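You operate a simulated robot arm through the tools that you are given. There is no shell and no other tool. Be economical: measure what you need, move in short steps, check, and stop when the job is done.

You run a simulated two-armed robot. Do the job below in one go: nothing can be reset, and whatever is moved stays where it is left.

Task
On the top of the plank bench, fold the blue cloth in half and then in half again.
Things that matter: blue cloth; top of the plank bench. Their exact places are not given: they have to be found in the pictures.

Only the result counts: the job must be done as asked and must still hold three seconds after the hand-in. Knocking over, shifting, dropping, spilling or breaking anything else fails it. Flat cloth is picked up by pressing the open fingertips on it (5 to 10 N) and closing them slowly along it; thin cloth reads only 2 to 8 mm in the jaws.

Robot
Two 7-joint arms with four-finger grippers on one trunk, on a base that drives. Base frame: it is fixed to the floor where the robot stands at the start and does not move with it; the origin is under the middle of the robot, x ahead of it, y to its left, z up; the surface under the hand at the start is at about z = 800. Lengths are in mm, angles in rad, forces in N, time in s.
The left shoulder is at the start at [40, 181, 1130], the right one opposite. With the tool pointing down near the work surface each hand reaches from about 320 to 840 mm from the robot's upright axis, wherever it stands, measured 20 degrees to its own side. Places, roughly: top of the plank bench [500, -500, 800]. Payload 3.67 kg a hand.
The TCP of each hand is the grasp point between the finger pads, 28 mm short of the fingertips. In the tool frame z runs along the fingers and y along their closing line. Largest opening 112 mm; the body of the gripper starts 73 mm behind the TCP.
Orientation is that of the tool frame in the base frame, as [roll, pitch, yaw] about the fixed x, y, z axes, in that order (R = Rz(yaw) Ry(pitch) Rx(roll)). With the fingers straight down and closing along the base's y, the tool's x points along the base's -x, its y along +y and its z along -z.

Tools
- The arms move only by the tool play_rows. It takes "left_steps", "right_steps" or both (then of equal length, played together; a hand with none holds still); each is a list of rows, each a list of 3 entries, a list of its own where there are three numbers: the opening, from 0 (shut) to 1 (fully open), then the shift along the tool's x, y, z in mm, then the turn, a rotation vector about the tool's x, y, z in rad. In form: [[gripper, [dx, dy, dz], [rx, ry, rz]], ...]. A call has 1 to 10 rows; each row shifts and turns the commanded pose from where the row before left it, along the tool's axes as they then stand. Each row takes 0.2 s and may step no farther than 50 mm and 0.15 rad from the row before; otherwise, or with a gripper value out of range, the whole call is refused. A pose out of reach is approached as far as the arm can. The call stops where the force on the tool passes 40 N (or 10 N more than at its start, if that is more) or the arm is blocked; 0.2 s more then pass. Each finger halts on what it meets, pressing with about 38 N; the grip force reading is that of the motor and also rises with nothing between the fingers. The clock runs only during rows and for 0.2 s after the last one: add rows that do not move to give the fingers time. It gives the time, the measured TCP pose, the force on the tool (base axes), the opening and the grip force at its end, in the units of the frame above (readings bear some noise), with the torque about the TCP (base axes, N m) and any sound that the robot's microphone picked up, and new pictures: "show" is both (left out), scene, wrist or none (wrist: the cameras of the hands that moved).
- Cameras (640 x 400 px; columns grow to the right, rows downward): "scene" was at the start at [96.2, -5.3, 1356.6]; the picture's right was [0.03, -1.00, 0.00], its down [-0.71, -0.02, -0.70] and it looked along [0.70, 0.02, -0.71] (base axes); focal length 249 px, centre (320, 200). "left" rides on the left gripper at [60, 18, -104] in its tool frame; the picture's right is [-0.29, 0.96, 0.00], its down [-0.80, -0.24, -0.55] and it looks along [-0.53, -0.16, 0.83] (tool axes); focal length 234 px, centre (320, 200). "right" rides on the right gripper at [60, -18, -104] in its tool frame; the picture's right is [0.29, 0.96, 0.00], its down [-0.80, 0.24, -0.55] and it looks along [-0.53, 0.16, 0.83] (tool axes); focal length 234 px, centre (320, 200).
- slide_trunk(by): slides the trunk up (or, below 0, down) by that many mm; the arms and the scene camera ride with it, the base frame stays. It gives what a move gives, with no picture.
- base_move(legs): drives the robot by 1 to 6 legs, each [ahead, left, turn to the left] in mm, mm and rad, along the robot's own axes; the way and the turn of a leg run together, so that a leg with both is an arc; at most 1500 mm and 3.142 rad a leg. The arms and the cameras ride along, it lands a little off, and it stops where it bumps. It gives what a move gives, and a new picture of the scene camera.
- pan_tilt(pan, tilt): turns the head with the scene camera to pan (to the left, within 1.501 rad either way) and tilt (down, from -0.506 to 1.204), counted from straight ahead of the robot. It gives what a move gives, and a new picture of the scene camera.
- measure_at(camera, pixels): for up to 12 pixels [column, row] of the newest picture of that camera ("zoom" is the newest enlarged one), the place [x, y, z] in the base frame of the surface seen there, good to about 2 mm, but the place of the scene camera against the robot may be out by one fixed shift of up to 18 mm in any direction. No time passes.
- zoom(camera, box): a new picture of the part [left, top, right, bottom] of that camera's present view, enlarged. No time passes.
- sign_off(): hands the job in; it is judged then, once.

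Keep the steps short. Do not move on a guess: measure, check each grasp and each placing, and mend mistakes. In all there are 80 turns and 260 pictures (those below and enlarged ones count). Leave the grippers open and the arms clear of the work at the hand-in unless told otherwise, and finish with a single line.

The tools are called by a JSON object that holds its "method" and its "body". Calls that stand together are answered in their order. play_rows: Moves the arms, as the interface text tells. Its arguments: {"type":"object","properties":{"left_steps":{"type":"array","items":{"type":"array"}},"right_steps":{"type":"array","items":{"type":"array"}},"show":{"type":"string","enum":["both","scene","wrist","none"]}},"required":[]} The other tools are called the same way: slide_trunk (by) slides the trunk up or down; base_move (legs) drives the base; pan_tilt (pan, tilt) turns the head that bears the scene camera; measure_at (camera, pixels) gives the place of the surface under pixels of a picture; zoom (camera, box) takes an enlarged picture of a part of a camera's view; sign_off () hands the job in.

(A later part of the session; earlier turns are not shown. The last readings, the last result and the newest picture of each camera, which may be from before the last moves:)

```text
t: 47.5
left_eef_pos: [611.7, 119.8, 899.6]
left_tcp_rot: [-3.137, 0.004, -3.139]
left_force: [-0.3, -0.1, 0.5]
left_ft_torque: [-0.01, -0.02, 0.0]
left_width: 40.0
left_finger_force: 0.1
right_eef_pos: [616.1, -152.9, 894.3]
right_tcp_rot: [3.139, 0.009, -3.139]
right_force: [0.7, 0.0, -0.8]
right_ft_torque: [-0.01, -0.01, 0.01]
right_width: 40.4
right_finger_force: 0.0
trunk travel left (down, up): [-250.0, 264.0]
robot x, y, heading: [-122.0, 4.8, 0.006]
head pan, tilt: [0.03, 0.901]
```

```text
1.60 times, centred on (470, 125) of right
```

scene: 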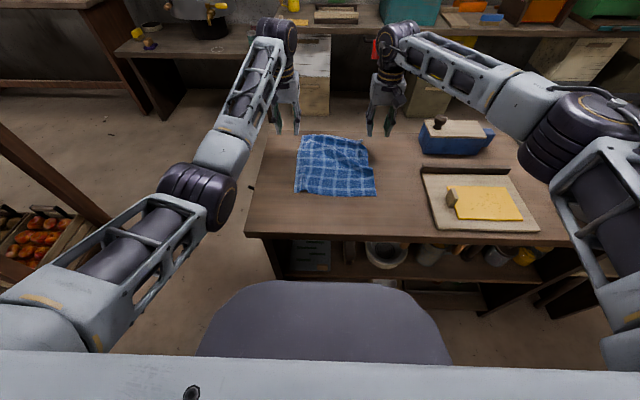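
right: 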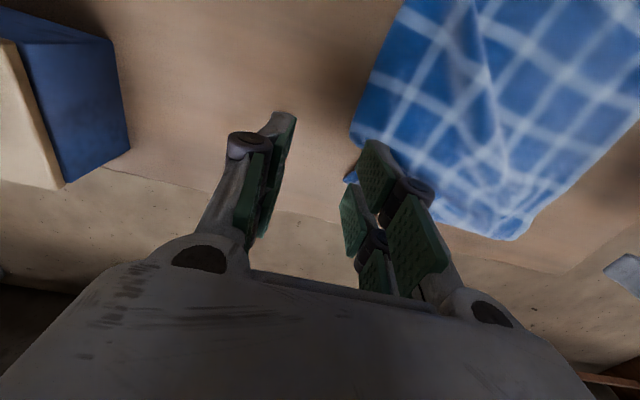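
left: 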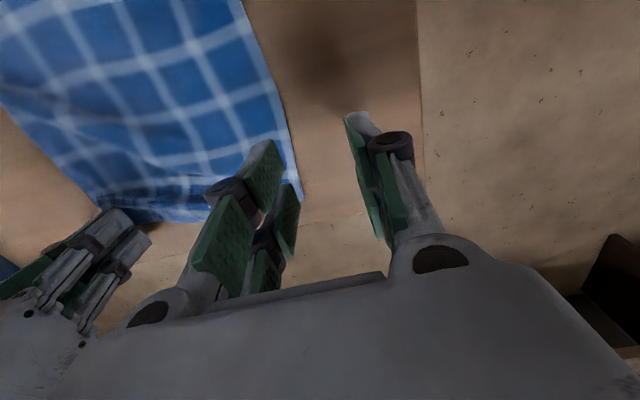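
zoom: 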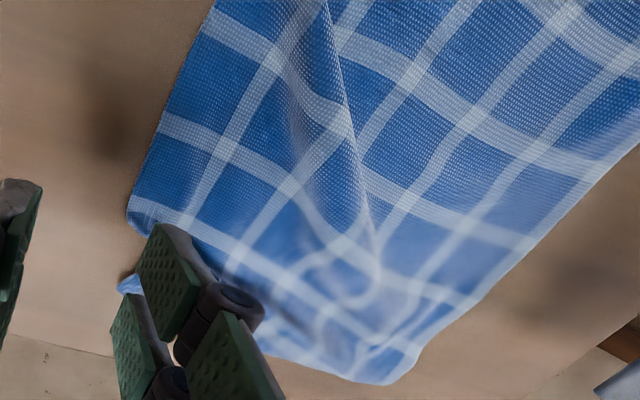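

There is about 50 mm of slack in the ridges. I'll grip both near corners and pull the cloth toward me to flatten it, starting by moving over the near corners.

{"method": "play_rows", "body": {"left_steps": [[0.3, [44, -12.8, 4], [0, 0, 0]], [0.3, [44, -12.8, 4], [0, 0, 0]], [0.3, [44, -12.8, 4], [0, 0, 0]], [0.3, [44, -12.8, 4], [0, 0, 0]], [0.3, [0, 0, 20], [0, 0, 0]], [0.3, [0, 0, 0], [0, 0, 0]]], "right_steps": [[0.3, [46, 10.3, 3], [0, 0, 0]], [0.3, [46, 10.3, 3], [0, 0, 0]], [0.3, [46, 10.3, 3], [0, 0, 0]], [0.3, [46, 10.3, 3], [0, 0, 0]], [0.3, [0, 0, 20], [0, 0, 0]], [0.3, [0, 0, 0], [0, 0, 0]]], "show": "wrist"}}

{"method": "measure_at", "body": {"camera": "left", "pixels": [[340, 100], [300, 100], [320, 120], [100, 150], [400, 100]]}}

```text
t: 48.9
left_eef_pos: [432.2, 67.3, 860.7]
left_tcp_rot: [-3.14, 0.005, -3.137]
left_force: [-0.7, -0.7, 0.7]
left_ft_torque: [0.03, -0.02, 0.03]
left_width: 33.6
left_finger_force: 0.0
right_eef_pos: [433.6, -112.3, 861.0]
right_tcp_rot: [3.14, 0.01, -3.139]
right_force: [-0.5, 0.6, 0.1]
right_ft_torque: [-0.01, -0.02, 0.04]
right_width: 33.5
right_finger_force: 0.1
trunk travel left (down, up): [-250.0, 264.0]
robot x, y, heading: [-118.1, -1.3, 0.002]
head pan, tilt: [0.03, 0.901]
```

right: 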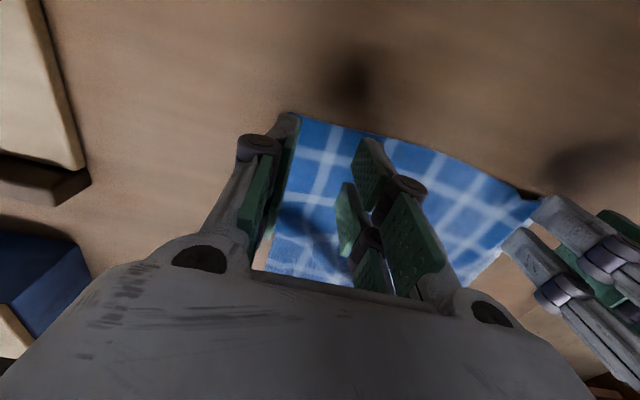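
left: 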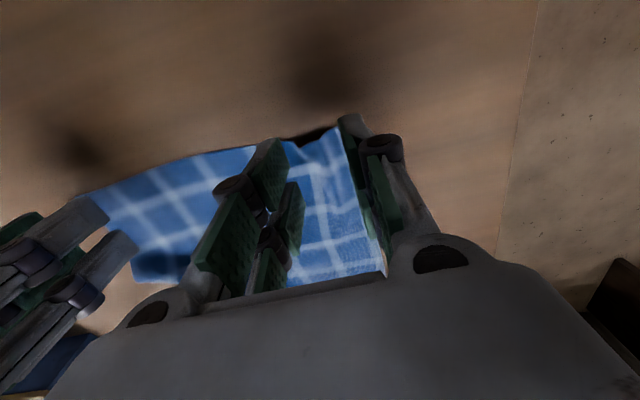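

```text
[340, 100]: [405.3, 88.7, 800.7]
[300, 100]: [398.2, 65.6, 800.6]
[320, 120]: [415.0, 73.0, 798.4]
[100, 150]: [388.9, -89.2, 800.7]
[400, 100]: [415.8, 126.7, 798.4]
```

{"method": "measure_at", "body": {"camera": "left", "pixels": [[334, 130], [325, 140], [300, 145], [315, 165], [290, 140]]}}

{"method": "measure_at", "body": {"camera": "right", "pixels": [[303, 120], [310, 130], [350, 132], [330, 150], [400, 148]]}}

{"method": "zoom", "body": {"camera": "left", "box": [240, 90, 400, 190]}}

```text
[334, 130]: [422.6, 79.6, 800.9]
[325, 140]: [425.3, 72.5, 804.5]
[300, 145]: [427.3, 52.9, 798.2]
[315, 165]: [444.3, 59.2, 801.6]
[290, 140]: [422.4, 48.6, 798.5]
```

```text
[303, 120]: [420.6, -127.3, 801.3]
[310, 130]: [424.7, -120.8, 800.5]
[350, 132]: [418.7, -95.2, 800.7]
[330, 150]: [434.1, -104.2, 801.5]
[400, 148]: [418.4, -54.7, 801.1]
```

```text
4.00 times, centred on (320, 140) of left
```

zoom: 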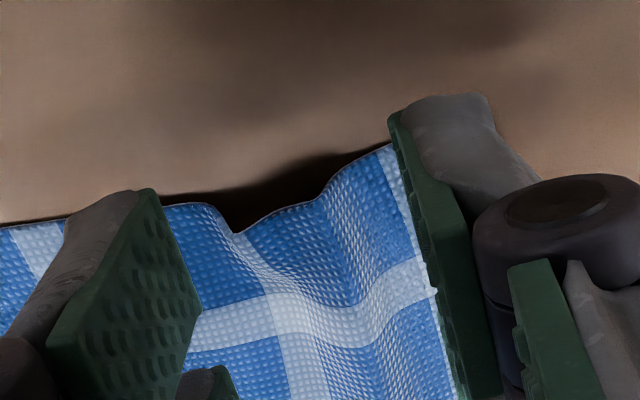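

The near edge is at x≈420, so the pads cover the last 20 mm. Descending to press.

{"method": "play_rows", "body": {"left_steps": [[0.3, [0, 0, 14], [0, 0, 0]], [0.3, [0, 0, 14], [0, 0, 0]], [0.3, [0, 0, 3], [0, 0, 0]], [0.3, [0, 0, 1], [0, 0, 0]], [0.3, [0, 0, 1], [0, 0, 0]]], "right_steps": [[0.3, [0, 0, 14], [0, 0, 0]], [0.3, [0, 0, 14], [0, 0, 0]], [0.3, [0, 0, 3], [0, 0, 0]], [0.3, [0, 0, 1], [0, 0, 0]], [0.3, [0, 0, 1], [0, 0, 0]]], "show": "none"}}

```text
t: 50.1
left_eef_pos: [434.0, 68.4, 828.8]
left_tcp_rot: [-3.139, 0.006, -3.14]
left_force: [0.2, -0.9, 3.9]
left_ft_torque: [0.0, -0.05, 0.02]
left_width: 33.4
left_finger_force: 0.0
right_eef_pos: [431.8, -113.2, 829.5]
right_tcp_rot: [3.138, 0.012, -3.141]
right_force: [-0.8, -0.6, 7.9]
right_ft_torque: [-0.07, 0.07, 0.02]
right_width: 33.6
right_finger_force: 0.4
trunk travel left (down, up): [-250.0, 264.0]
robot x, y, heading: [-120.4, 2.5, -0.002]
head pan, tilt: [0.03, 0.901]
```

Pressing at 4 N and 8 N, which is fine. Close slowly, then lift 15 mm.

{"method": "play_rows", "body": {"left_steps": [[0.26, [0, 0, 0.5], [0, 0, 0]], [0.22, [0, 0, 0], [0, 0, 0]], [0.18, [0, 0, 0], [0, 0, 0]], [0.14, [0, 0, 0], [0, 0, 0]], [0.1, [0, 0, 0], [0, 0, 0]], [0.05, [0, 0, 0], [0, 0, 0]], [0, [0, 0, 0], [0, 0, 0]], [0, [0, 0, 0], [0, 0, 0]], [0, [0, 0, -7], [0, 0, 0]], [0, [0, 0, -8], [0, 0, 0]]], "right_steps": [[0.26, [0, 0, 0], [0, 0, 0]], [0.22, [0, 0, 0], [0, 0, 0]], [0.18, [0, 0, 0], [0, 0, 0]], [0.14, [0, 0, 0], [0, 0, 0]], [0.1, [0, 0, 0], [0, 0, 0]], [0.05, [0, 0, 0], [0, 0, 0]], [0, [0, 0, 0], [0, 0, 0]], [0, [0, 0, 0], [0, 0, 0]], [0, [0, 0, -7], [0, 0, 0]], [0, [0, 0, -8], [0, 0, 0]]], "show": "wrist"}}

```text
t: 52.3
left_eef_pos: [433.4, 67.8, 843.3]
left_tcp_rot: [-3.14, 0.005, -3.138]
left_force: [0.0, -12.0, -0.3]
left_ft_torque: [-0.25, 0.0, -0.1]
left_width: 1.9
left_finger_force: 38.7
right_eef_pos: [433.5, -113.0, 842.4]
right_tcp_rot: [3.14, 0.01, -3.139]
right_force: [0.1, 10.6, 0.3]
right_ft_torque: [0.25, -0.01, 0.07]
right_width: 2.4
right_finger_force: 38.2
trunk travel left (down, up): [-250.0, 264.0]
robot x, y, heading: [-122.0, -3.9, -0.001]
head pan, tilt: [0.03, 0.901]
```

right: 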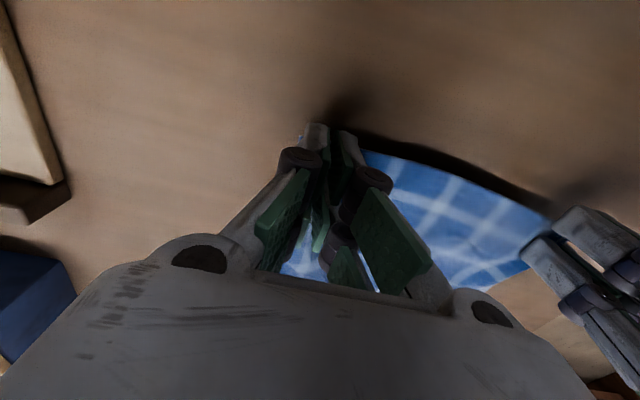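
left: 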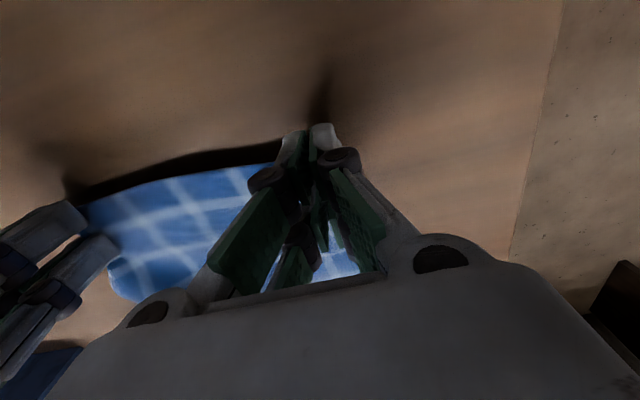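

Held both, with the edge tensioned at 11 N. I'll pull about 100 mm toward me, keeping low, so the drag irons out the ridges.

{"method": "play_rows", "body": {"left_steps": [[0, [14, 0, 0], [0, 0, 0]], [0, [14, 0, 0], [0, 0, 0]], [0, [14, 0, 0], [0, 0, 0]], [0, [14, 0, 0], [0, 0, 0]], [0, [14, 0, 0], [0, 0, 0]], [0, [14, 0, 0], [0, 0, 0]], [0, [14, 0, 0], [0, 0, 0]]], "right_steps": [[0, [14, 0, 0], [0, 0, 0]], [0, [14, 0, 0], [0, 0, 0]], [0, [14, 0, 0], [0, 0, 0]], [0, [14, 0, 0], [0, 0, 0]], [0, [14, 0, 0], [0, 0, 0]], [0, [14, 0, 0], [0, 0, 0]], [0, [14, 0, 0], [0, 0, 0]]], "show": "scene"}}

{"method": "zoom", "body": {"camera": "scene", "box": [250, 120, 410, 220]}}

```text
t: 53.9
left_eef_pos: [335.2, 67.9, 842.0]
left_tcp_rot: [-3.138, 0.005, -3.138]
left_force: [-0.9, -11.8, -1.5]
left_ft_torque: [-0.27, 0.01, -0.13]
left_width: 3.0
left_finger_force: 40.0
right_eef_pos: [336.1, -114.4, 842.5]
right_tcp_rot: [3.137, 0.01, -3.138]
right_force: [0.8, 12.4, -0.3]
right_ft_torque: [0.34, 0.0, 0.13]
right_width: 2.8
right_finger_force: 38.1
trunk travel left (down, up): [-250.0, 264.0]
robot x, y, heading: [-119.3, 0.9, 0.006]
head pan, tilt: [0.03, 0.901]
```

scene: 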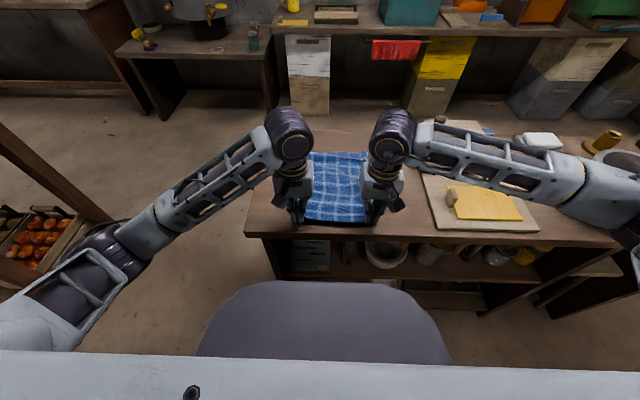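

```text
4.00 times, centred on (330, 170) of scene
```

zoom: 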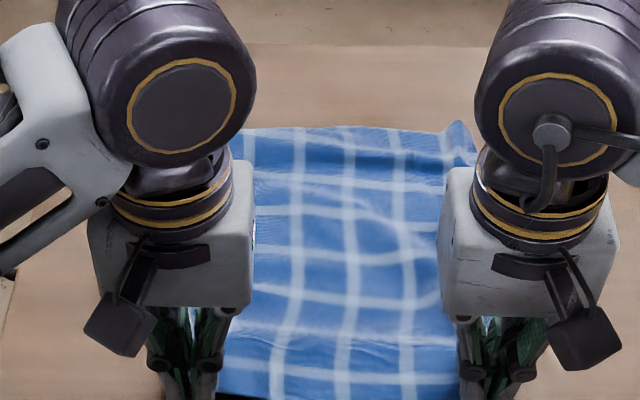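

The cloth is much flatter, and I already hold the near edge, so I'll fold near to far instead. First I'll measure the far edge.

{"method": "measure_at", "body": {"camera": "zoom", "pixels": [[250, 130], [340, 128], [430, 132], [458, 124], [474, 158], [300, 200], [350, 300], [300, 350]]}}

```text
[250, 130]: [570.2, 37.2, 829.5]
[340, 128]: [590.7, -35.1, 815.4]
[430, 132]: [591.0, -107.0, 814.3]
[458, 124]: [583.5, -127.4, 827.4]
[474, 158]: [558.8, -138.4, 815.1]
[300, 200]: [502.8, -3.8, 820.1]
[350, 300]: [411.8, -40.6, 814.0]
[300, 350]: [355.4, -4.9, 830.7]
```

The far edge is at true x≈600 and the held edge at ≈325, so the fold line is x≈463. First half of the new arc, up and away.

{"method": "play_rows", "body": {"left_steps": [[0, [-5, 0, -18], [0, 0, 0]], [0, [-5, 0, -18], [0, 0, 0]], [0, [-12, 0, -22], [0, 0, 0]], [0, [-13, 0, -23], [0, 0, 0]], [0, [-20, 0, -15], [0, 0, 0]], [0, [-20, 0, -15], [0, 0, 0]], [0, [-26, 0, -6], [0, 0, 0]], [0, [-27, 0, -6], [0, 0, 0]], [0, [0, 0, 0], [0, 0, 0]]], "right_steps": [[0, [-5, 0, -18], [0, 0, 0]], [0, [-5, 0, -18], [0, 0, 0]], [0, [-12, 0, -22], [0, 0, 0]], [0, [-13, 0, -23], [0, 0, 0]], [0, [-20, 0, -15], [0, 0, 0]], [0, [-20, 0, -15], [0, 0, 0]], [0, [-26, 0, -6], [0, 0, 0]], [0, [-27, 0, -6], [0, 0, 0]], [0, [0, 0, 0], [0, 0, 0]]], "show": "both"}}

{"method": "zoom", "body": {"camera": "scene", "box": [250, 120, 410, 220]}}

```text
t: 55.9
left_eef_pos: [462.5, 69.4, 967.4]
left_tcp_rot: [-3.14, 0.006, -3.139]
left_force: [-0.1, -13.5, 1.5]
left_ft_torque: [-0.3, 0.0, -0.12]
left_width: 2.1
left_finger_force: 36.6
right_eef_pos: [461.2, -112.2, 965.4]
right_tcp_rot: [3.138, 0.01, -3.14]
right_force: [0.1, 12.5, 0.8]
right_ft_torque: [0.32, -0.03, 0.09]
right_width: 2.6
right_finger_force: 38.4
trunk travel left (down, up): [-250.0, 264.0]
robot x, y, heading: [-123.2, 1.7, 0.004]
head pan, tilt: [0.03, 0.901]
```

scene: 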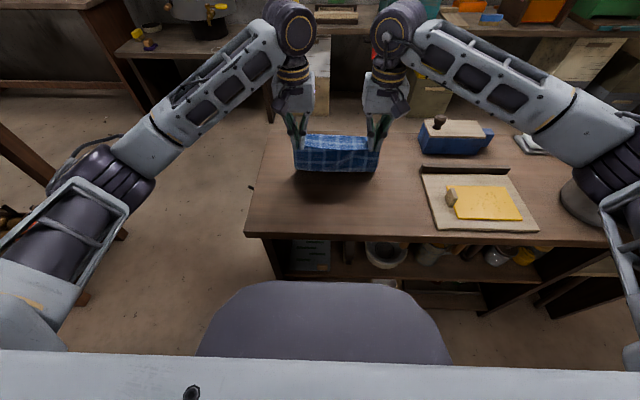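
right: 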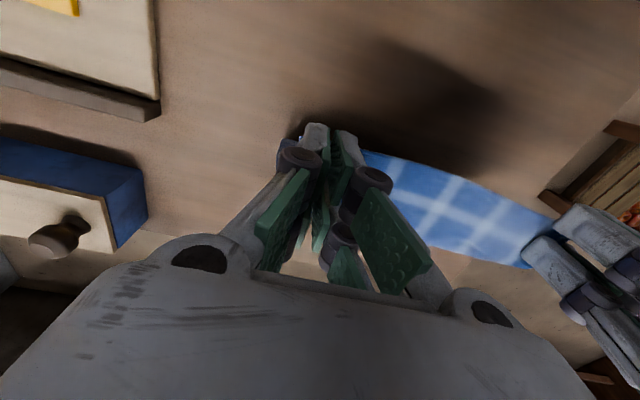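
left: 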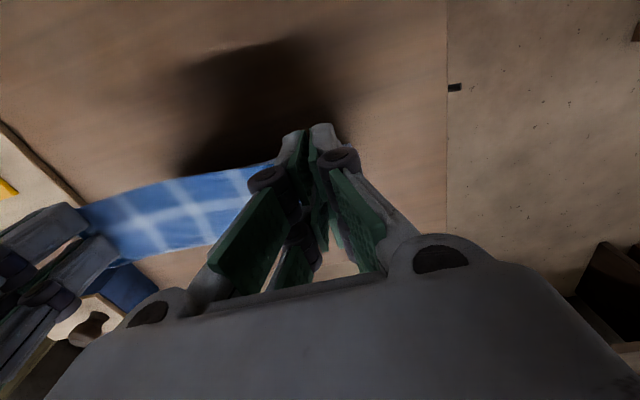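

```text
4.00 times, centred on (330, 170) of scene
```

zoom: 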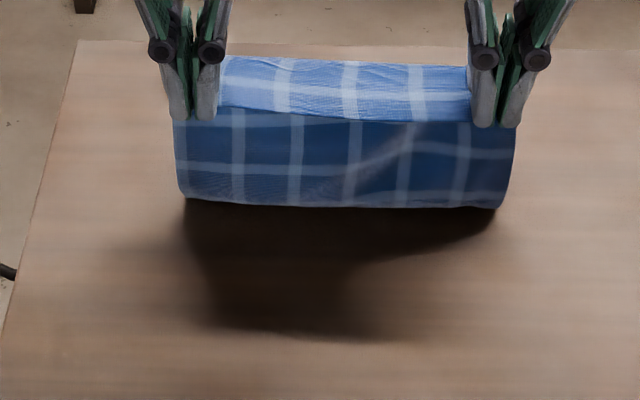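

{"method": "measure_at", "body": {"camera": "zoom", "pixels": [[340, 62], [260, 60], [430, 68], [340, 100], [340, 125], [340, 160], [340, 200], [185, 190], [500, 200]]}}

```text
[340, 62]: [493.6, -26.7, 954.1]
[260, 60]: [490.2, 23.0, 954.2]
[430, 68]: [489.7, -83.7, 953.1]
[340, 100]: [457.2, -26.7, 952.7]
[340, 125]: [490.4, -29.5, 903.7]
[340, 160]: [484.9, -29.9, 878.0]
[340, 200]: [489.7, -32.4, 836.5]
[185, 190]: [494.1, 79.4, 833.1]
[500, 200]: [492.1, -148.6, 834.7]
```

The held edge strip sticks out horizontally from the jaws. That is how the hem formed last time, when I pressed it down. This time I'll bring the page past vertical, taut and tilted, and release it from a height so it falls flat. Moving to that pose first.

{"method": "play_rows", "body": {"left_steps": [[0, [-35.8, 0, 1.1], [0, 0.1, 0]], [0, [-30.4, 0, 4.5], [0, 0.1, 0]], [0, [-29.1, 0, 9.1], [0, 0.1, 0]], [0, [-25.6, 0, 12.9], [0, 0.1, 0]], [0, [-20.7, 0, 14.3], [0, 0.1, 0]], [0, [0, 0, 0], [0, 0.1, 0]], [0, [0, 0, 0], [0, 0, 0]]], "right_steps": [[0, [-35.8, 0, 1.1], [0, 0.1, 0]], [0, [-30.4, 0, 4.5], [0, 0.1, 0]], [0, [-29.1, 0, 9.1], [0, 0.1, 0]], [0, [-25.6, 0, 12.9], [0, 0.1, 0]], [0, [-20.7, 0, 14.3], [0, 0.1, 0]], [0, [0, 0, 0], [0, 0.1, 0]], [0, [0, 0, 0], [0, 0, 0]]], "show": "both"}}

{"method": "zoom", "body": {"camera": "scene", "box": [250, 110, 410, 210]}}

```text
t: 56.9
left_eef_pos: [564.3, 20.0, 985.9]
left_tcp_rot: [-3.136, -0.197, 2.934]
left_force: [-3.5, 5.3, -2.1]
left_ft_torque: [-0.83, -0.42, 0.12]
left_width: 3.6
left_finger_force: 42.1
left hand out of reach, approached as far as the arm can: row 4
right_eef_pos: [551.6, -77.6, 943.2]
right_tcp_rot: [3.14, -0.323, -2.983]
right_force: [-0.7, 1.4, -0.5]
right_ft_torque: [-0.01, -0.03, 0.01]
right_width: 2.0
right_finger_force: 36.9
trunk travel left (down, up): [-250.0, 264.0]
robot x, y, heading: [-120.8, 1.6, -0.004]
head pan, tilt: [0.03, 0.901]
stopped in row 4 (left hand): the force on the tool passed its limit at 67 N (the readings are from after the stop); the commanded pose is now the measured one
```

scene: 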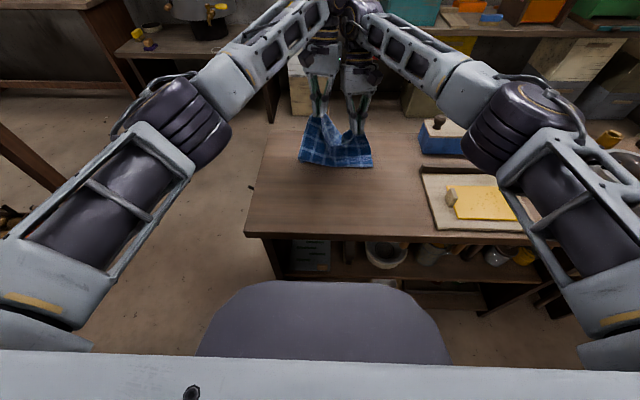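
right: 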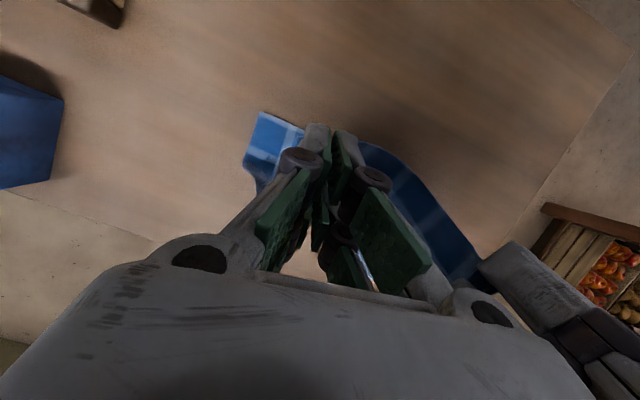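
left: 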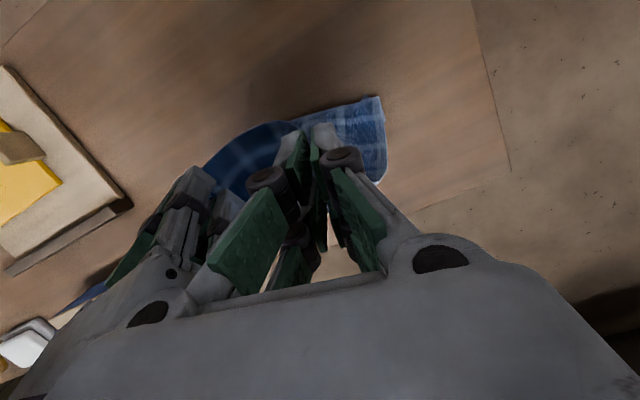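

```text
4.00 times, centred on (330, 160) of scene
```

zoom: 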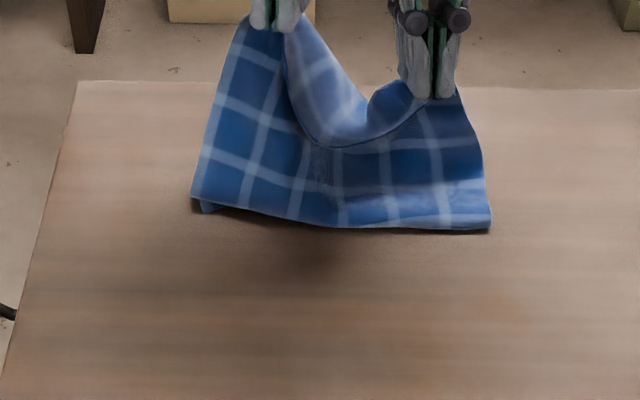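

The tilted pose is out of reach from here, and the hands drifted inward and touched. I'll move them apart and take the tilt out.

{"method": "play_rows", "body": {"left_steps": [[0, [8, 17, 5], [0, -0.066, -0.069]], [0, [12, 17, 7], [0, -0.066, -0.069]], [0, [12, 17, 8], [0, -0.066, -0.069]], [0, [0, 0, 0], [0, 0, 0]]], "right_steps": [[0, [3, -12, -8], [0, -0.108, 0.053]], [0, [6, -12, -7], [0, -0.108, 0.053]], [0, [8, -12, -7], [0, -0.108, 0.053]], [0, [0, 0, 0], [0, 0, 0]]], "show": "scene"}}

{"method": "zoom", "body": {"camera": "scene", "box": [250, 110, 410, 210]}}

```text
t: 57.9
left_eef_pos: [538.2, 71.7, 969.7]
left_tcp_rot: [3.131, 0.002, 3.139]
left_force: [1.5, -19.3, -0.7]
left_ft_torque: [-0.49, -0.02, -0.18]
left_width: 2.3
left_finger_force: 38.8
right_eef_pos: [546.0, -110.9, 967.9]
right_tcp_rot: [-3.123, 0.005, -3.133]
right_force: [-0.4, 19.9, 0.4]
right_ft_torque: [0.55, 0.02, 0.09]
right_width: 3.1
right_finger_force: 39.0
trunk travel left (down, up): [-250.0, 264.0]
robot x, y, heading: [-122.5, 1.1, 0.006]
head pan, tilt: [0.03, 0.901]
```

scene: 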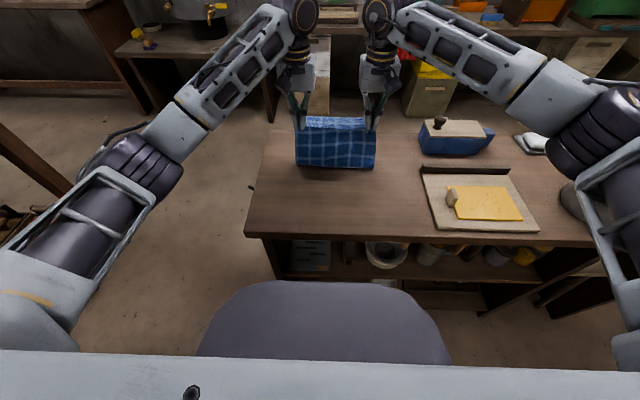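

```text
4.00 times, centred on (330, 160) of scene
```

zoom: 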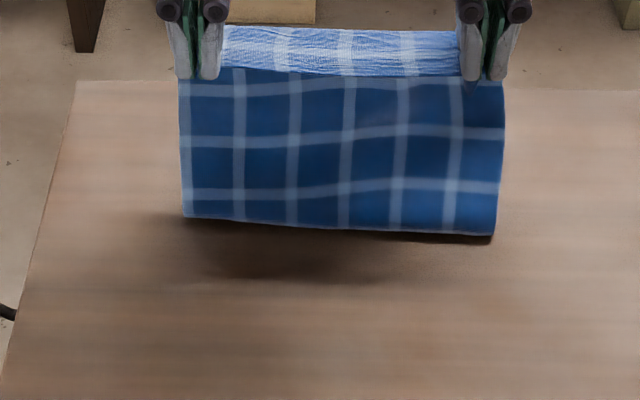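

Recovered, and the page hangs evenly. I'll measure the fold line and find the bottom layer's far edge with the left wrist camera.

{"method": "measure_at", "body": {"camera": "zoom", "pixels": [[340, 40], [340, 70], [340, 90], [340, 150], [340, 222], [190, 210], [490, 230], [340, 28]]}}

{"method": "play_rows", "body": {"left_steps": [[0, [0, 0, 0], [0, 0, 0]]], "right_steps": [[0, [-6, 0, 0], [0, 0, 0]]], "show": "wrist"}}

```text
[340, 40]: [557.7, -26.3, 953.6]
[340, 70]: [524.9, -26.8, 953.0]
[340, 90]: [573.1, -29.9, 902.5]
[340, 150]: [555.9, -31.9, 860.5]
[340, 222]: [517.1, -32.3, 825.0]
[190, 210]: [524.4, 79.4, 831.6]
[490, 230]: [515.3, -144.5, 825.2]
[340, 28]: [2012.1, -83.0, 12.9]
```

```text
t: 58.3
left_eef_pos: [538.1, 73.5, 968.9]
left_tcp_rot: [3.129, 0.002, 3.136]
left_force: [1.2, -22.1, -1.2]
left_ft_torque: [-0.57, -0.02, -0.22]
left_width: 2.7
left_finger_force: 37.5
right_eef_pos: [550.5, -111.2, 967.2]
right_tcp_rot: [-3.122, 0.005, -3.134]
right_force: [-0.7, 22.2, 0.6]
right_ft_torque: [0.61, 0.05, 0.16]
right_width: 3.2
right_finger_force: 38.1
trunk travel left (down, up): [-250.0, 264.0]
robot x, y, heading: [-122.5, 3.2, 0.002]
head pan, tilt: [0.03, 0.901]
```

right: 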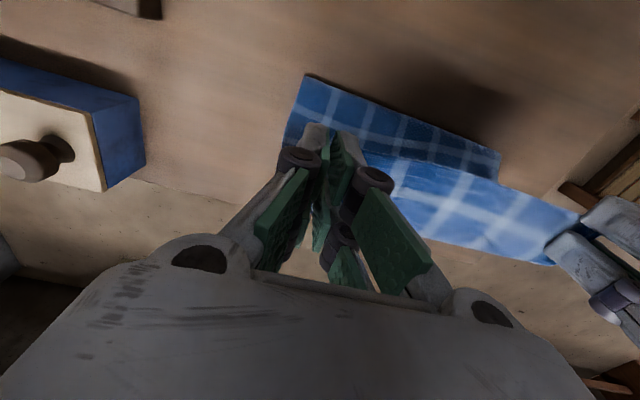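
left: 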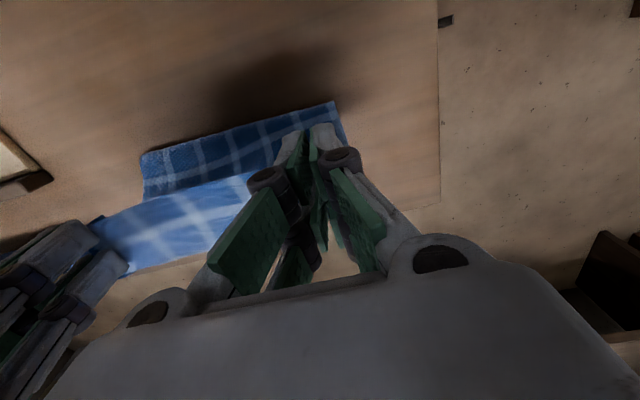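

The fold line is now at true x≈527, and the far edge should be near 667, so the two halves are about balanced. I'll lower the page outward with the fingers upright, keeping it taut.

{"method": "play_rows", "body": {"left_steps": [[0, [-26, -1, 10], [0, 0, 0]], [0, [-26, -1, 18], [0, 0, 0]], [0, [-26, 0, 22], [0, 0, 0]], [0, [-24, 0, 23], [0, 0, 0]], [0, [0, 0, 0], [0, 0, 0]]], "right_steps": [[0, [-23, 1, 9], [0, 0, 0]], [0, [-23, 1, 17], [0, 0, 0]], [0, [-22, 0, 22], [0, 0, 0]], [0, [-22, 0, 23], [0, 0, 0]], [0, [0, 0, 0], [0, 0, 0]]], "show": "both"}}

{"method": "zoom", "body": {"camera": "scene", "box": [250, 110, 410, 210]}}

```text
t: 59.5
left_eef_pos: [642.4, 70.0, 897.6]
left_tcp_rot: [3.129, 0.001, 3.137]
left_force: [0.4, -11.5, -0.1]
left_ft_torque: [-0.23, -0.01, -0.18]
left_width: 2.5
left_finger_force: 39.6
right_eef_pos: [642.1, -110.0, 895.5]
right_tcp_rot: [-3.119, 0.005, -3.136]
right_force: [0.7, 12.5, 0.4]
right_ft_torque: [0.3, -0.04, 0.07]
right_width: 2.8
right_finger_force: 38.3
trunk travel left (down, up): [-250.0, 264.0]
robot x, y, heading: [-119.4, -0.1, -0.0]
head pan, tilt: [0.03, 0.901]
```

scene: 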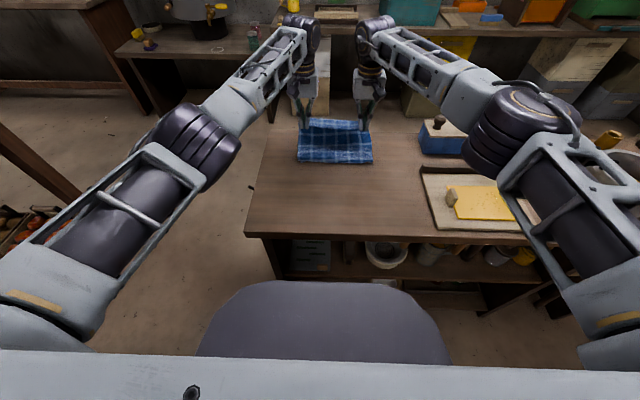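
right: 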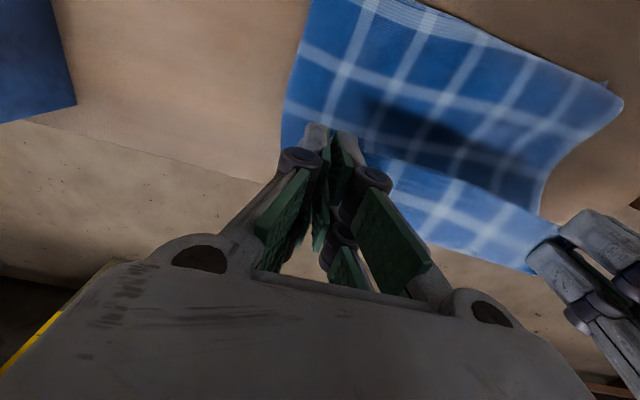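
left: 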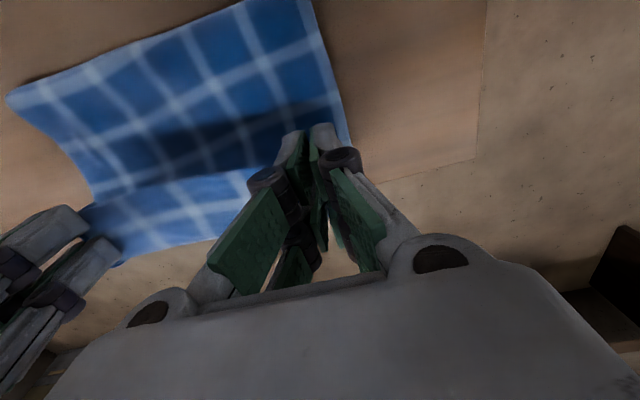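

```text
4.00 times, centred on (330, 160) of scene
```

zoom: 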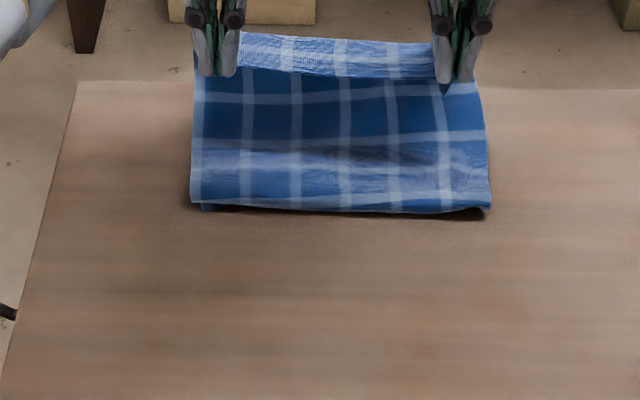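

{"method": "measure_at", "body": {"camera": "zoom", "pixels": [[340, 45], [340, 70], [340, 90], [340, 125], [340, 160], [340, 205], [195, 198], [488, 207]]}}

{"method": "measure_at", "body": {"camera": "right", "pixels": [[450, 20], [450, 100], [450, 150], [440, 190], [470, 240], [300, 50], [500, 180]]}}

```text
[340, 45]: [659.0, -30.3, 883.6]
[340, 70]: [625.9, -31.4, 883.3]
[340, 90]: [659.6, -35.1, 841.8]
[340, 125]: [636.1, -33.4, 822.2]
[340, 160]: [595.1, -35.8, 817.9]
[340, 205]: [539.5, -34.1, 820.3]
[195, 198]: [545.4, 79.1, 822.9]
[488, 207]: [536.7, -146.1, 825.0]
```

```text
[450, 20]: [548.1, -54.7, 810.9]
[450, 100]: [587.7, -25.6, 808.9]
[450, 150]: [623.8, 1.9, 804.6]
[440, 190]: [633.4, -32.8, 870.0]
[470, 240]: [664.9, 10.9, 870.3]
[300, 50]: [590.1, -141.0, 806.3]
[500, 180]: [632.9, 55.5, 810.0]
```

The page isn't taut here, and there's a better way. The jaws hold the near edge with the cloth naturally going off toward +x, so I'll lift the whole cloth until it hangs. Then I'll touch the free edge down at x≈400, lay the lower half outward, reverse, and lay the upper half back with no flip in the jaws. First, lift it.

{"method": "play_rows", "body": {"left_steps": [[0, [15, 0, -40], [0, 0, 0]], [0, [20, 0, -40], [0, 0, 0]], [0, [35, 0, -34], [0, 0, 0]], [0, [35, 0, -34], [0, 0, 0]], [0, [35, 0, -34], [0, 0, 0]], [0, [35, 0, -30], [0, 0, 0]], [0, [35, 0, -25], [0, 0, 0]], [0, [25, 0, -15], [0, 0, 0]], [0, [0, 0, 0], [0, 0, 0]], [0, [0, 0, 0], [0, 0, 0]]], "right_steps": [[0, [15, 0, -40], [0, 0, 0]], [0, [20, 0, -40], [0, 0, 0]], [0, [35, 0, -34], [0, 0, 0]], [0, [35, 0, -34], [0, 0, 0]], [0, [35, 0, -34], [0, 0, 0]], [0, [35, 0, -30], [0, 0, 0]], [0, [35, 0, -25], [0, 0, 0]], [0, [25, 0, -15], [0, 0, 0]], [0, [0, 0, 0], [0, 0, 0]], [0, [0, 0, 0], [0, 0, 0]]], "show": "scene"}}

{"method": "zoom", "body": {"camera": "scene", "box": [200, 100, 440, 250]}}

```text
t: 61.7
left_eef_pos: [405.2, 69.3, 1147.3]
left_tcp_rot: [3.127, 0.003, 3.138]
left_force: [-0.3, -6.6, 2.6]
left_ft_torque: [-0.05, 0.0, -0.09]
left_width: 2.5
left_finger_force: 39.0
right_eef_pos: [403.9, -108.2, 1147.1]
right_tcp_rot: [-3.118, 0.005, -3.136]
right_force: [-0.3, 5.7, -1.6]
right_ft_torque: [0.09, -0.05, 0.09]
right_width: 2.9
right_finger_force: 39.1
trunk travel left (down, up): [-250.0, 264.0]
robot x, y, heading: [-121.4, 2.0, 0.001]
head pan, tilt: [0.03, 0.901]
```

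scene: 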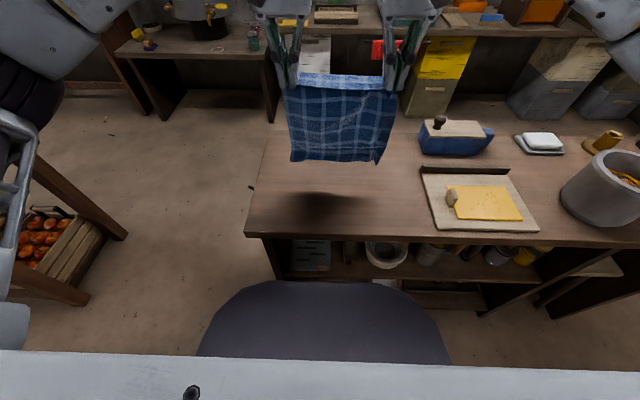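

```text
2.67 times, centred on (320, 175) of scene
```

zoom: 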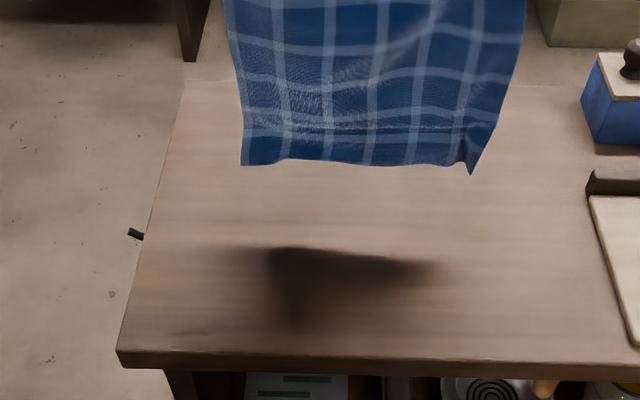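

Now the cloth hangs free. I'll measure its bottom edge.

{"method": "measure_at", "body": {"camera": "zoom", "pixels": [[245, 162], [300, 158], [370, 160], [440, 165], [470, 172], [350, 60], [485, 140], [240, 100]]}}

{"method": "measure_at", "body": {"camera": "scene", "pixels": [[340, 76], [340, 86], [340, 95], [340, 120]]}}

```text
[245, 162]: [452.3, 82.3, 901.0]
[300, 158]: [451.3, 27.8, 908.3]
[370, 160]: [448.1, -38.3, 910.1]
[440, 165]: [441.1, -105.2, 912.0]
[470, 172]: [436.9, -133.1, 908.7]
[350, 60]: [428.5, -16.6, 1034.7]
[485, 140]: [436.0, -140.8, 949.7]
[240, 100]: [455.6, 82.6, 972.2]
```

```text
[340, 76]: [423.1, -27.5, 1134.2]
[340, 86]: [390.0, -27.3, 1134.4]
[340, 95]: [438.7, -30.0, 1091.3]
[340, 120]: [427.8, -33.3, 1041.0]
```

The bottom edge hangs at true (460, z≈893). I'll move back 60 mm and lower 85 mm so it just reaches the bench at x≈400.

{"method": "play_rows", "body": {"left_steps": [[0, [15, 0, 10], [0, 0, 0]], [0, [15, 0, 15], [0, 0, 0]], [0, [15, 0, 15], [0, 0, 0]], [0, [15, 0, 15], [0, 0, 0]], [0, [0, 0, 15], [0, 0, 0]], [0, [0, 0, 10], [0, 0, 0]], [0, [0, 0, 5], [0, 0, 0]], [0, [0, 0, 0], [0, 0, 0]], [0, [0, 0, 0], [0, 0, 0]]], "right_steps": [[0, [15, 0, 10], [0, 0, 0]], [0, [15, 0, 15], [0, 0, 0]], [0, [15, 0, 15], [0, 0, 0]], [0, [15, 0, 15], [0, 0, 0]], [0, [0, 0, 15], [0, 0, 0]], [0, [0, 0, 10], [0, 0, 0]], [0, [0, 0, 5], [0, 0, 0]], [0, [0, 0, 0], [0, 0, 0]], [0, [0, 0, 0], [0, 0, 0]]], "show": "scene"}}

{"method": "zoom", "body": {"camera": "scene", "box": [200, 110, 440, 260]}}

```text
t: 63.7
left_eef_pos: [344.7, 71.7, 1063.9]
left_tcp_rot: [3.127, 0.004, 3.138]
left_force: [0.8, -14.8, 0.7]
left_ft_torque: [-0.45, 0.04, -0.18]
left_width: 2.3
left_finger_force: 35.9
right_eef_pos: [345.7, -109.7, 1062.4]
right_tcp_rot: [-3.12, 0.004, -3.138]
right_force: [0.5, 15.2, -0.4]
right_ft_torque: [0.4, 0.02, 0.1]
right_width: 2.3
right_finger_force: 36.6
trunk travel left (down, up): [-250.0, 264.0]
robot x, y, heading: [-121.3, 0.8, 0.0]
head pan, tilt: [0.03, 0.901]
```

scene: 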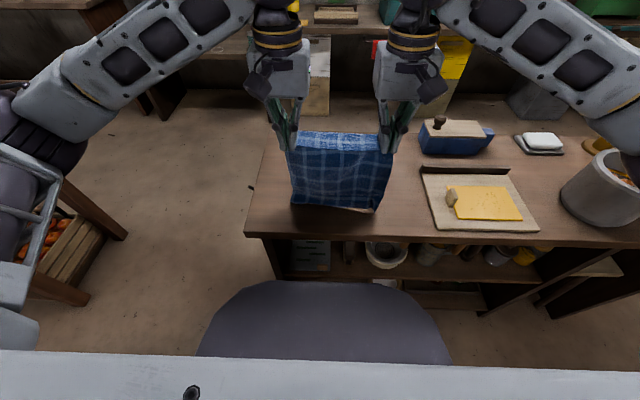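

```text
2.67 times, centred on (320, 185) of scene
```

zoom: 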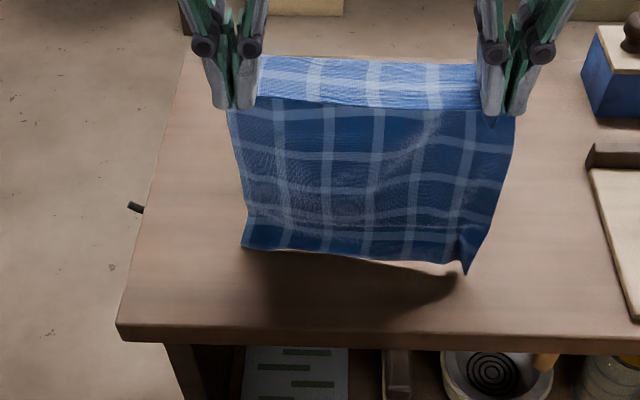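

{"method": "measure_at", "body": {"camera": "zoom", "pixels": [[243, 247], [300, 248], [370, 256], [430, 262], [466, 270], [470, 240], [490, 200]]}}

```text
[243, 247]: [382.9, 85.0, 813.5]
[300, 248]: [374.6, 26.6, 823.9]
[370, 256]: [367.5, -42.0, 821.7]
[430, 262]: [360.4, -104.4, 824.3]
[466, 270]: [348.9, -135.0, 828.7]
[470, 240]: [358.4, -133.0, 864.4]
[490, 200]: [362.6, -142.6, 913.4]
```

The left bottom corner touches at x≈393 while the right one hangs at x≈359, so the edge is skewed. I'll raise slightly, counter-shift the hands by ±16 mm and look again.

{"method": "play_rows", "body": {"left_steps": [[0, [4, 0, -12], [0, 0, 0]], [0, [6, 0, 0], [0, 0, 0]], [0, [6, 0, 0], [0, 0, 0]], [0, [0, 0, 0], [0, 0, 0]], [0, [0, 0, 0], [0, 0, 0]], [0, [0, 0, 0], [0, 0, 0]]], "right_steps": [[0, [-4, 0, -12], [0, 0, 0]], [0, [-6, 0, 0], [0, 0, 0]], [0, [-6, 0, 0], [0, 0, 0]], [0, [0, 0, 0], [0, 0, 0]], [0, [0, 0, 0], [0, 0, 0]], [0, [0, 0, 0], [0, 0, 0]]], "show": "scene"}}

{"method": "zoom", "body": {"camera": "scene", "box": [200, 110, 440, 260]}}

```text
t: 65.1
left_eef_pos: [329.7, 70.0, 1076.0]
left_tcp_rot: [3.129, 0.001, 3.14]
left_force: [3.8, -17.7, -0.4]
left_ft_torque: [-0.47, -0.11, -0.13]
left_width: 2.7
left_finger_force: 38.0
right_eef_pos: [362.6, -109.1, 1074.4]
right_tcp_rot: [-3.12, 0.005, -3.134]
right_force: [-3.1, 17.6, -0.1]
right_ft_torque: [0.4, 0.1, 0.13]
right_width: 2.6
right_finger_force: 38.8
trunk travel left (down, up): [-250.0, 264.0]
robot x, y, heading: [-121.8, 0.0, 0.004]
head pan, tilt: [0.03, 0.901]
```

scene: 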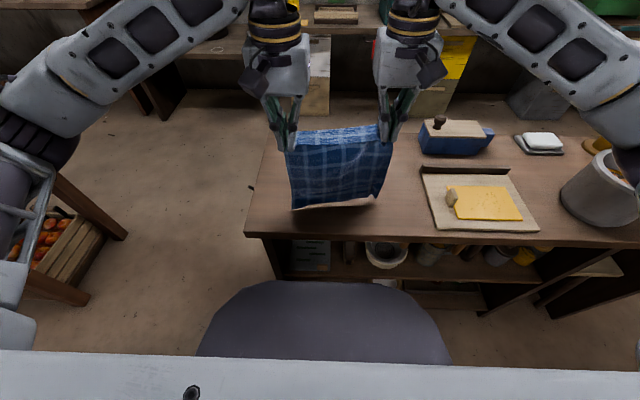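

```text
2.67 times, centred on (320, 185) of scene
```

zoom: 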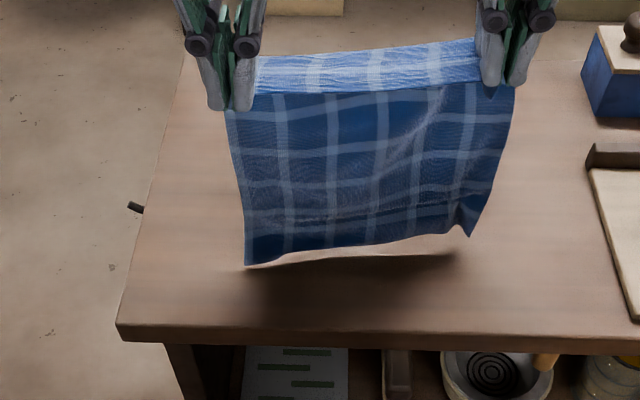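

{"method": "measure_at", "body": {"camera": "zoom", "pixels": [[247, 262], [310, 255], [370, 250], [430, 240], [468, 234], [380, 165]]}}

```text
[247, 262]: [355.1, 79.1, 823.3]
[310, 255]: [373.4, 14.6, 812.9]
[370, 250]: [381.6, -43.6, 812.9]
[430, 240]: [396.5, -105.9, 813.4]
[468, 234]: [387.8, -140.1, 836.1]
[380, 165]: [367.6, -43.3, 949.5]
```

That overcorrected by about the same amount, so I'll halve it. Then I'll touch down and start laying the lower half: moving outward (+x) while lowering.

{"method": "play_rows", "body": {"left_steps": [[0, [-8, 0, 0], [0, 0, 0]], [0, [0, 0, 0], [0, 0, 0]], [0, [0, 0, 10], [0, 0, 0]], [0, [0, 0, 10], [0, 0, 0]], [0, [-15, 0, 12], [0, 0, 0]], [0, [-20, 0, 14], [0, 0, 0]], [0, [-24, 0, 16], [0, 0, 0]], [0, [0, 0, 0], [0, 0, 0]]], "right_steps": [[0, [8, 0, 0], [0, 0, 0]], [0, [0, 0, 0], [0, 0, 0]], [0, [0, 0, 10], [0, 0, 0]], [0, [0, 0, 10], [0, 0, 0]], [0, [-15, 0, 12], [0, 0, 0]], [0, [-20, 0, 14], [0, 0, 0]], [0, [-24, 0, 16], [0, 0, 0]], [0, [0, 0, 0], [0, 0, 0]]], "show": "both"}}

{"method": "zoom", "body": {"camera": "scene", "box": [200, 110, 440, 260]}}

```text
t: 66.9
left_eef_pos: [396.2, 72.0, 1013.9]
left_tcp_rot: [3.129, 0.003, 3.138]
left_force: [1.6, -16.9, -0.1]
left_ft_torque: [-0.43, -0.05, -0.1]
left_width: 2.4
left_finger_force: 39.6
right_eef_pos: [414.1, -109.0, 1013.2]
right_tcp_rot: [-3.117, 0.004, -3.135]
right_force: [-1.7, 16.2, 0.6]
right_ft_torque: [0.44, 0.02, 0.09]
right_width: 2.4
right_finger_force: 38.1
trunk travel left (down, up): [-250.0, 264.0]
robot x, y, heading: [-121.0, 1.1, 0.001]
head pan, tilt: [0.03, 0.901]
```

scene: 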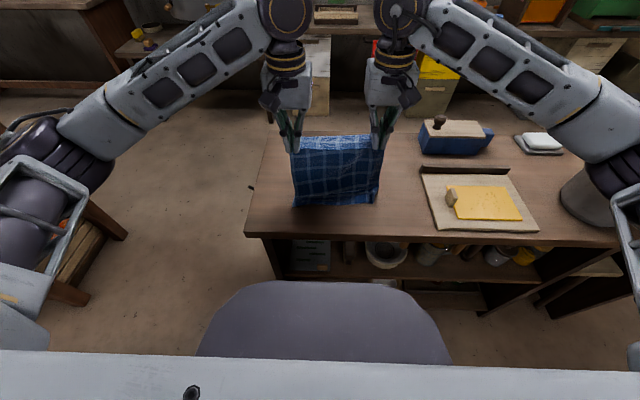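
right: 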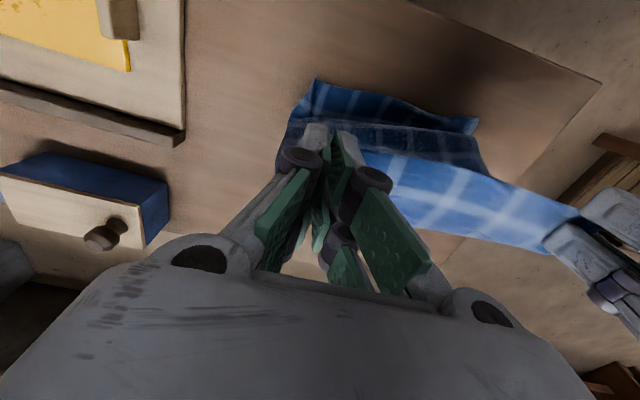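
left: 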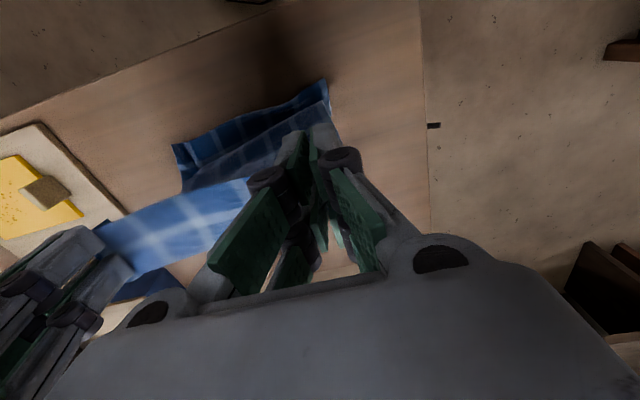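

```text
2.67 times, centred on (320, 185) of scene
```

zoom: 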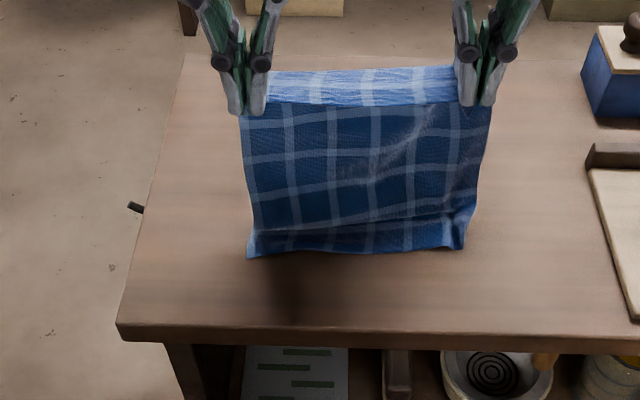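

Laying has started well: the bottom strip is bending onto the bench. I'll check the edge position.

{"method": "measure_at", "body": {"camera": "zoom", "pixels": [[249, 256], [350, 250], [461, 247], [350, 228], [350, 200], [350, 150], [350, 108]]}}

```text
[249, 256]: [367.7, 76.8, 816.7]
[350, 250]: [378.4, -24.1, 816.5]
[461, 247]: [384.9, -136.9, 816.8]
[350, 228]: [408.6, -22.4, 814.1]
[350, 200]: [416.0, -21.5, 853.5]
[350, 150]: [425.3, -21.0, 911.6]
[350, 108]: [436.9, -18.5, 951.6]
```

The free edge lies at x≈378 (left) to 395 (right), and the hands have the same slight skew, so the two edges stay parallel. I'll continue outward and down to lay about half the length.

{"method": "play_rows", "body": {"left_steps": [[0, [-24, 0, 20], [0, 0, 0]], [0, [-24, 0, 21], [0, 0, 0]], [0, [-24, 0, 21], [0, 0, 0]], [0, [-24, 0, 21], [0, 0, 0]], [0, [-20, 0, 21], [0, 0, 0]], [0, [0, 0, 0], [0, 0, 0]]], "right_steps": [[0, [-24, 0, 20], [0, 0, 0]], [0, [-24, 0, 21], [0, 0, 0]], [0, [-24, 0, 21], [0, 0, 0]], [0, [-24, 0, 21], [0, 0, 0]], [0, [-20, 0, 21], [0, 0, 0]], [0, [0, 0, 0], [0, 0, 0]]], "show": "scene"}}

{"method": "zoom", "body": {"camera": "scene", "box": [200, 110, 440, 260]}}

```text
t: 68.3
left_eef_pos: [512.8, 71.8, 913.1]
left_tcp_rot: [3.128, 0.003, 3.137]
left_force: [2.2, -24.6, -0.1]
left_ft_torque: [-0.63, -0.07, -0.19]
left_width: 2.6
left_finger_force: 39.0
right_eef_pos: [530.8, -111.9, 909.9]
right_tcp_rot: [-3.12, 0.005, -3.135]
right_force: [-2.3, 24.6, 0.0]
right_ft_torque: [0.64, 0.05, 0.13]
right_width: 2.9
right_finger_force: 38.2
trunk travel left (down, up): [-250.0, 264.0]
robot x, y, heading: [-121.7, -0.4, -0.003]
head pan, tilt: [0.03, 0.901]
```

scene: 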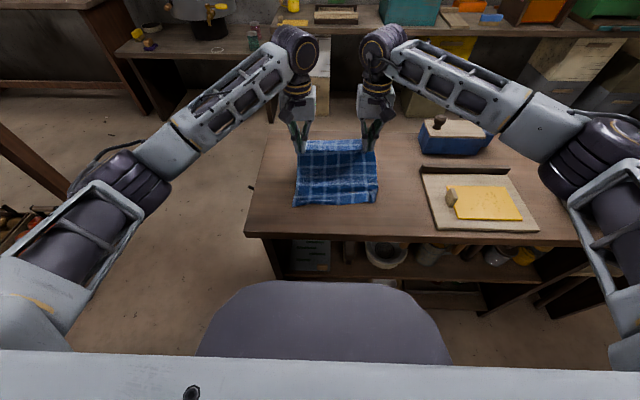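

```text
2.67 times, centred on (320, 185) of scene
```

zoom: 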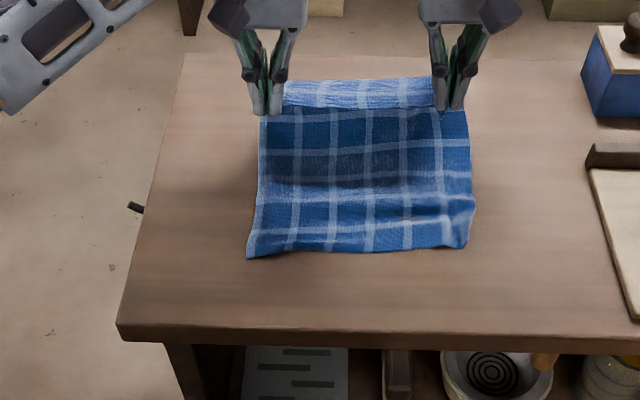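

{"method": "measure_at", "body": {"camera": "zoom", "pixels": [[249, 256], [350, 250], [466, 246], [350, 220], [350, 195], [350, 170], [350, 150], [350, 130], [350, 112], [350, 90], [408, 218], [470, 205]]}}

```text
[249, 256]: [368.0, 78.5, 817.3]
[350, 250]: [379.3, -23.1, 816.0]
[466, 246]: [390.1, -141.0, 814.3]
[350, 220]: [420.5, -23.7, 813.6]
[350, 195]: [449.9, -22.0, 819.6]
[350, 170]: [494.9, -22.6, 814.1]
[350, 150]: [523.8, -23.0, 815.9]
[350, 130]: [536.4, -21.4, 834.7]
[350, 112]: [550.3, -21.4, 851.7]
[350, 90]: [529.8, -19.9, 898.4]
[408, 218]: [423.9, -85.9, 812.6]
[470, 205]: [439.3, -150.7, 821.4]
```

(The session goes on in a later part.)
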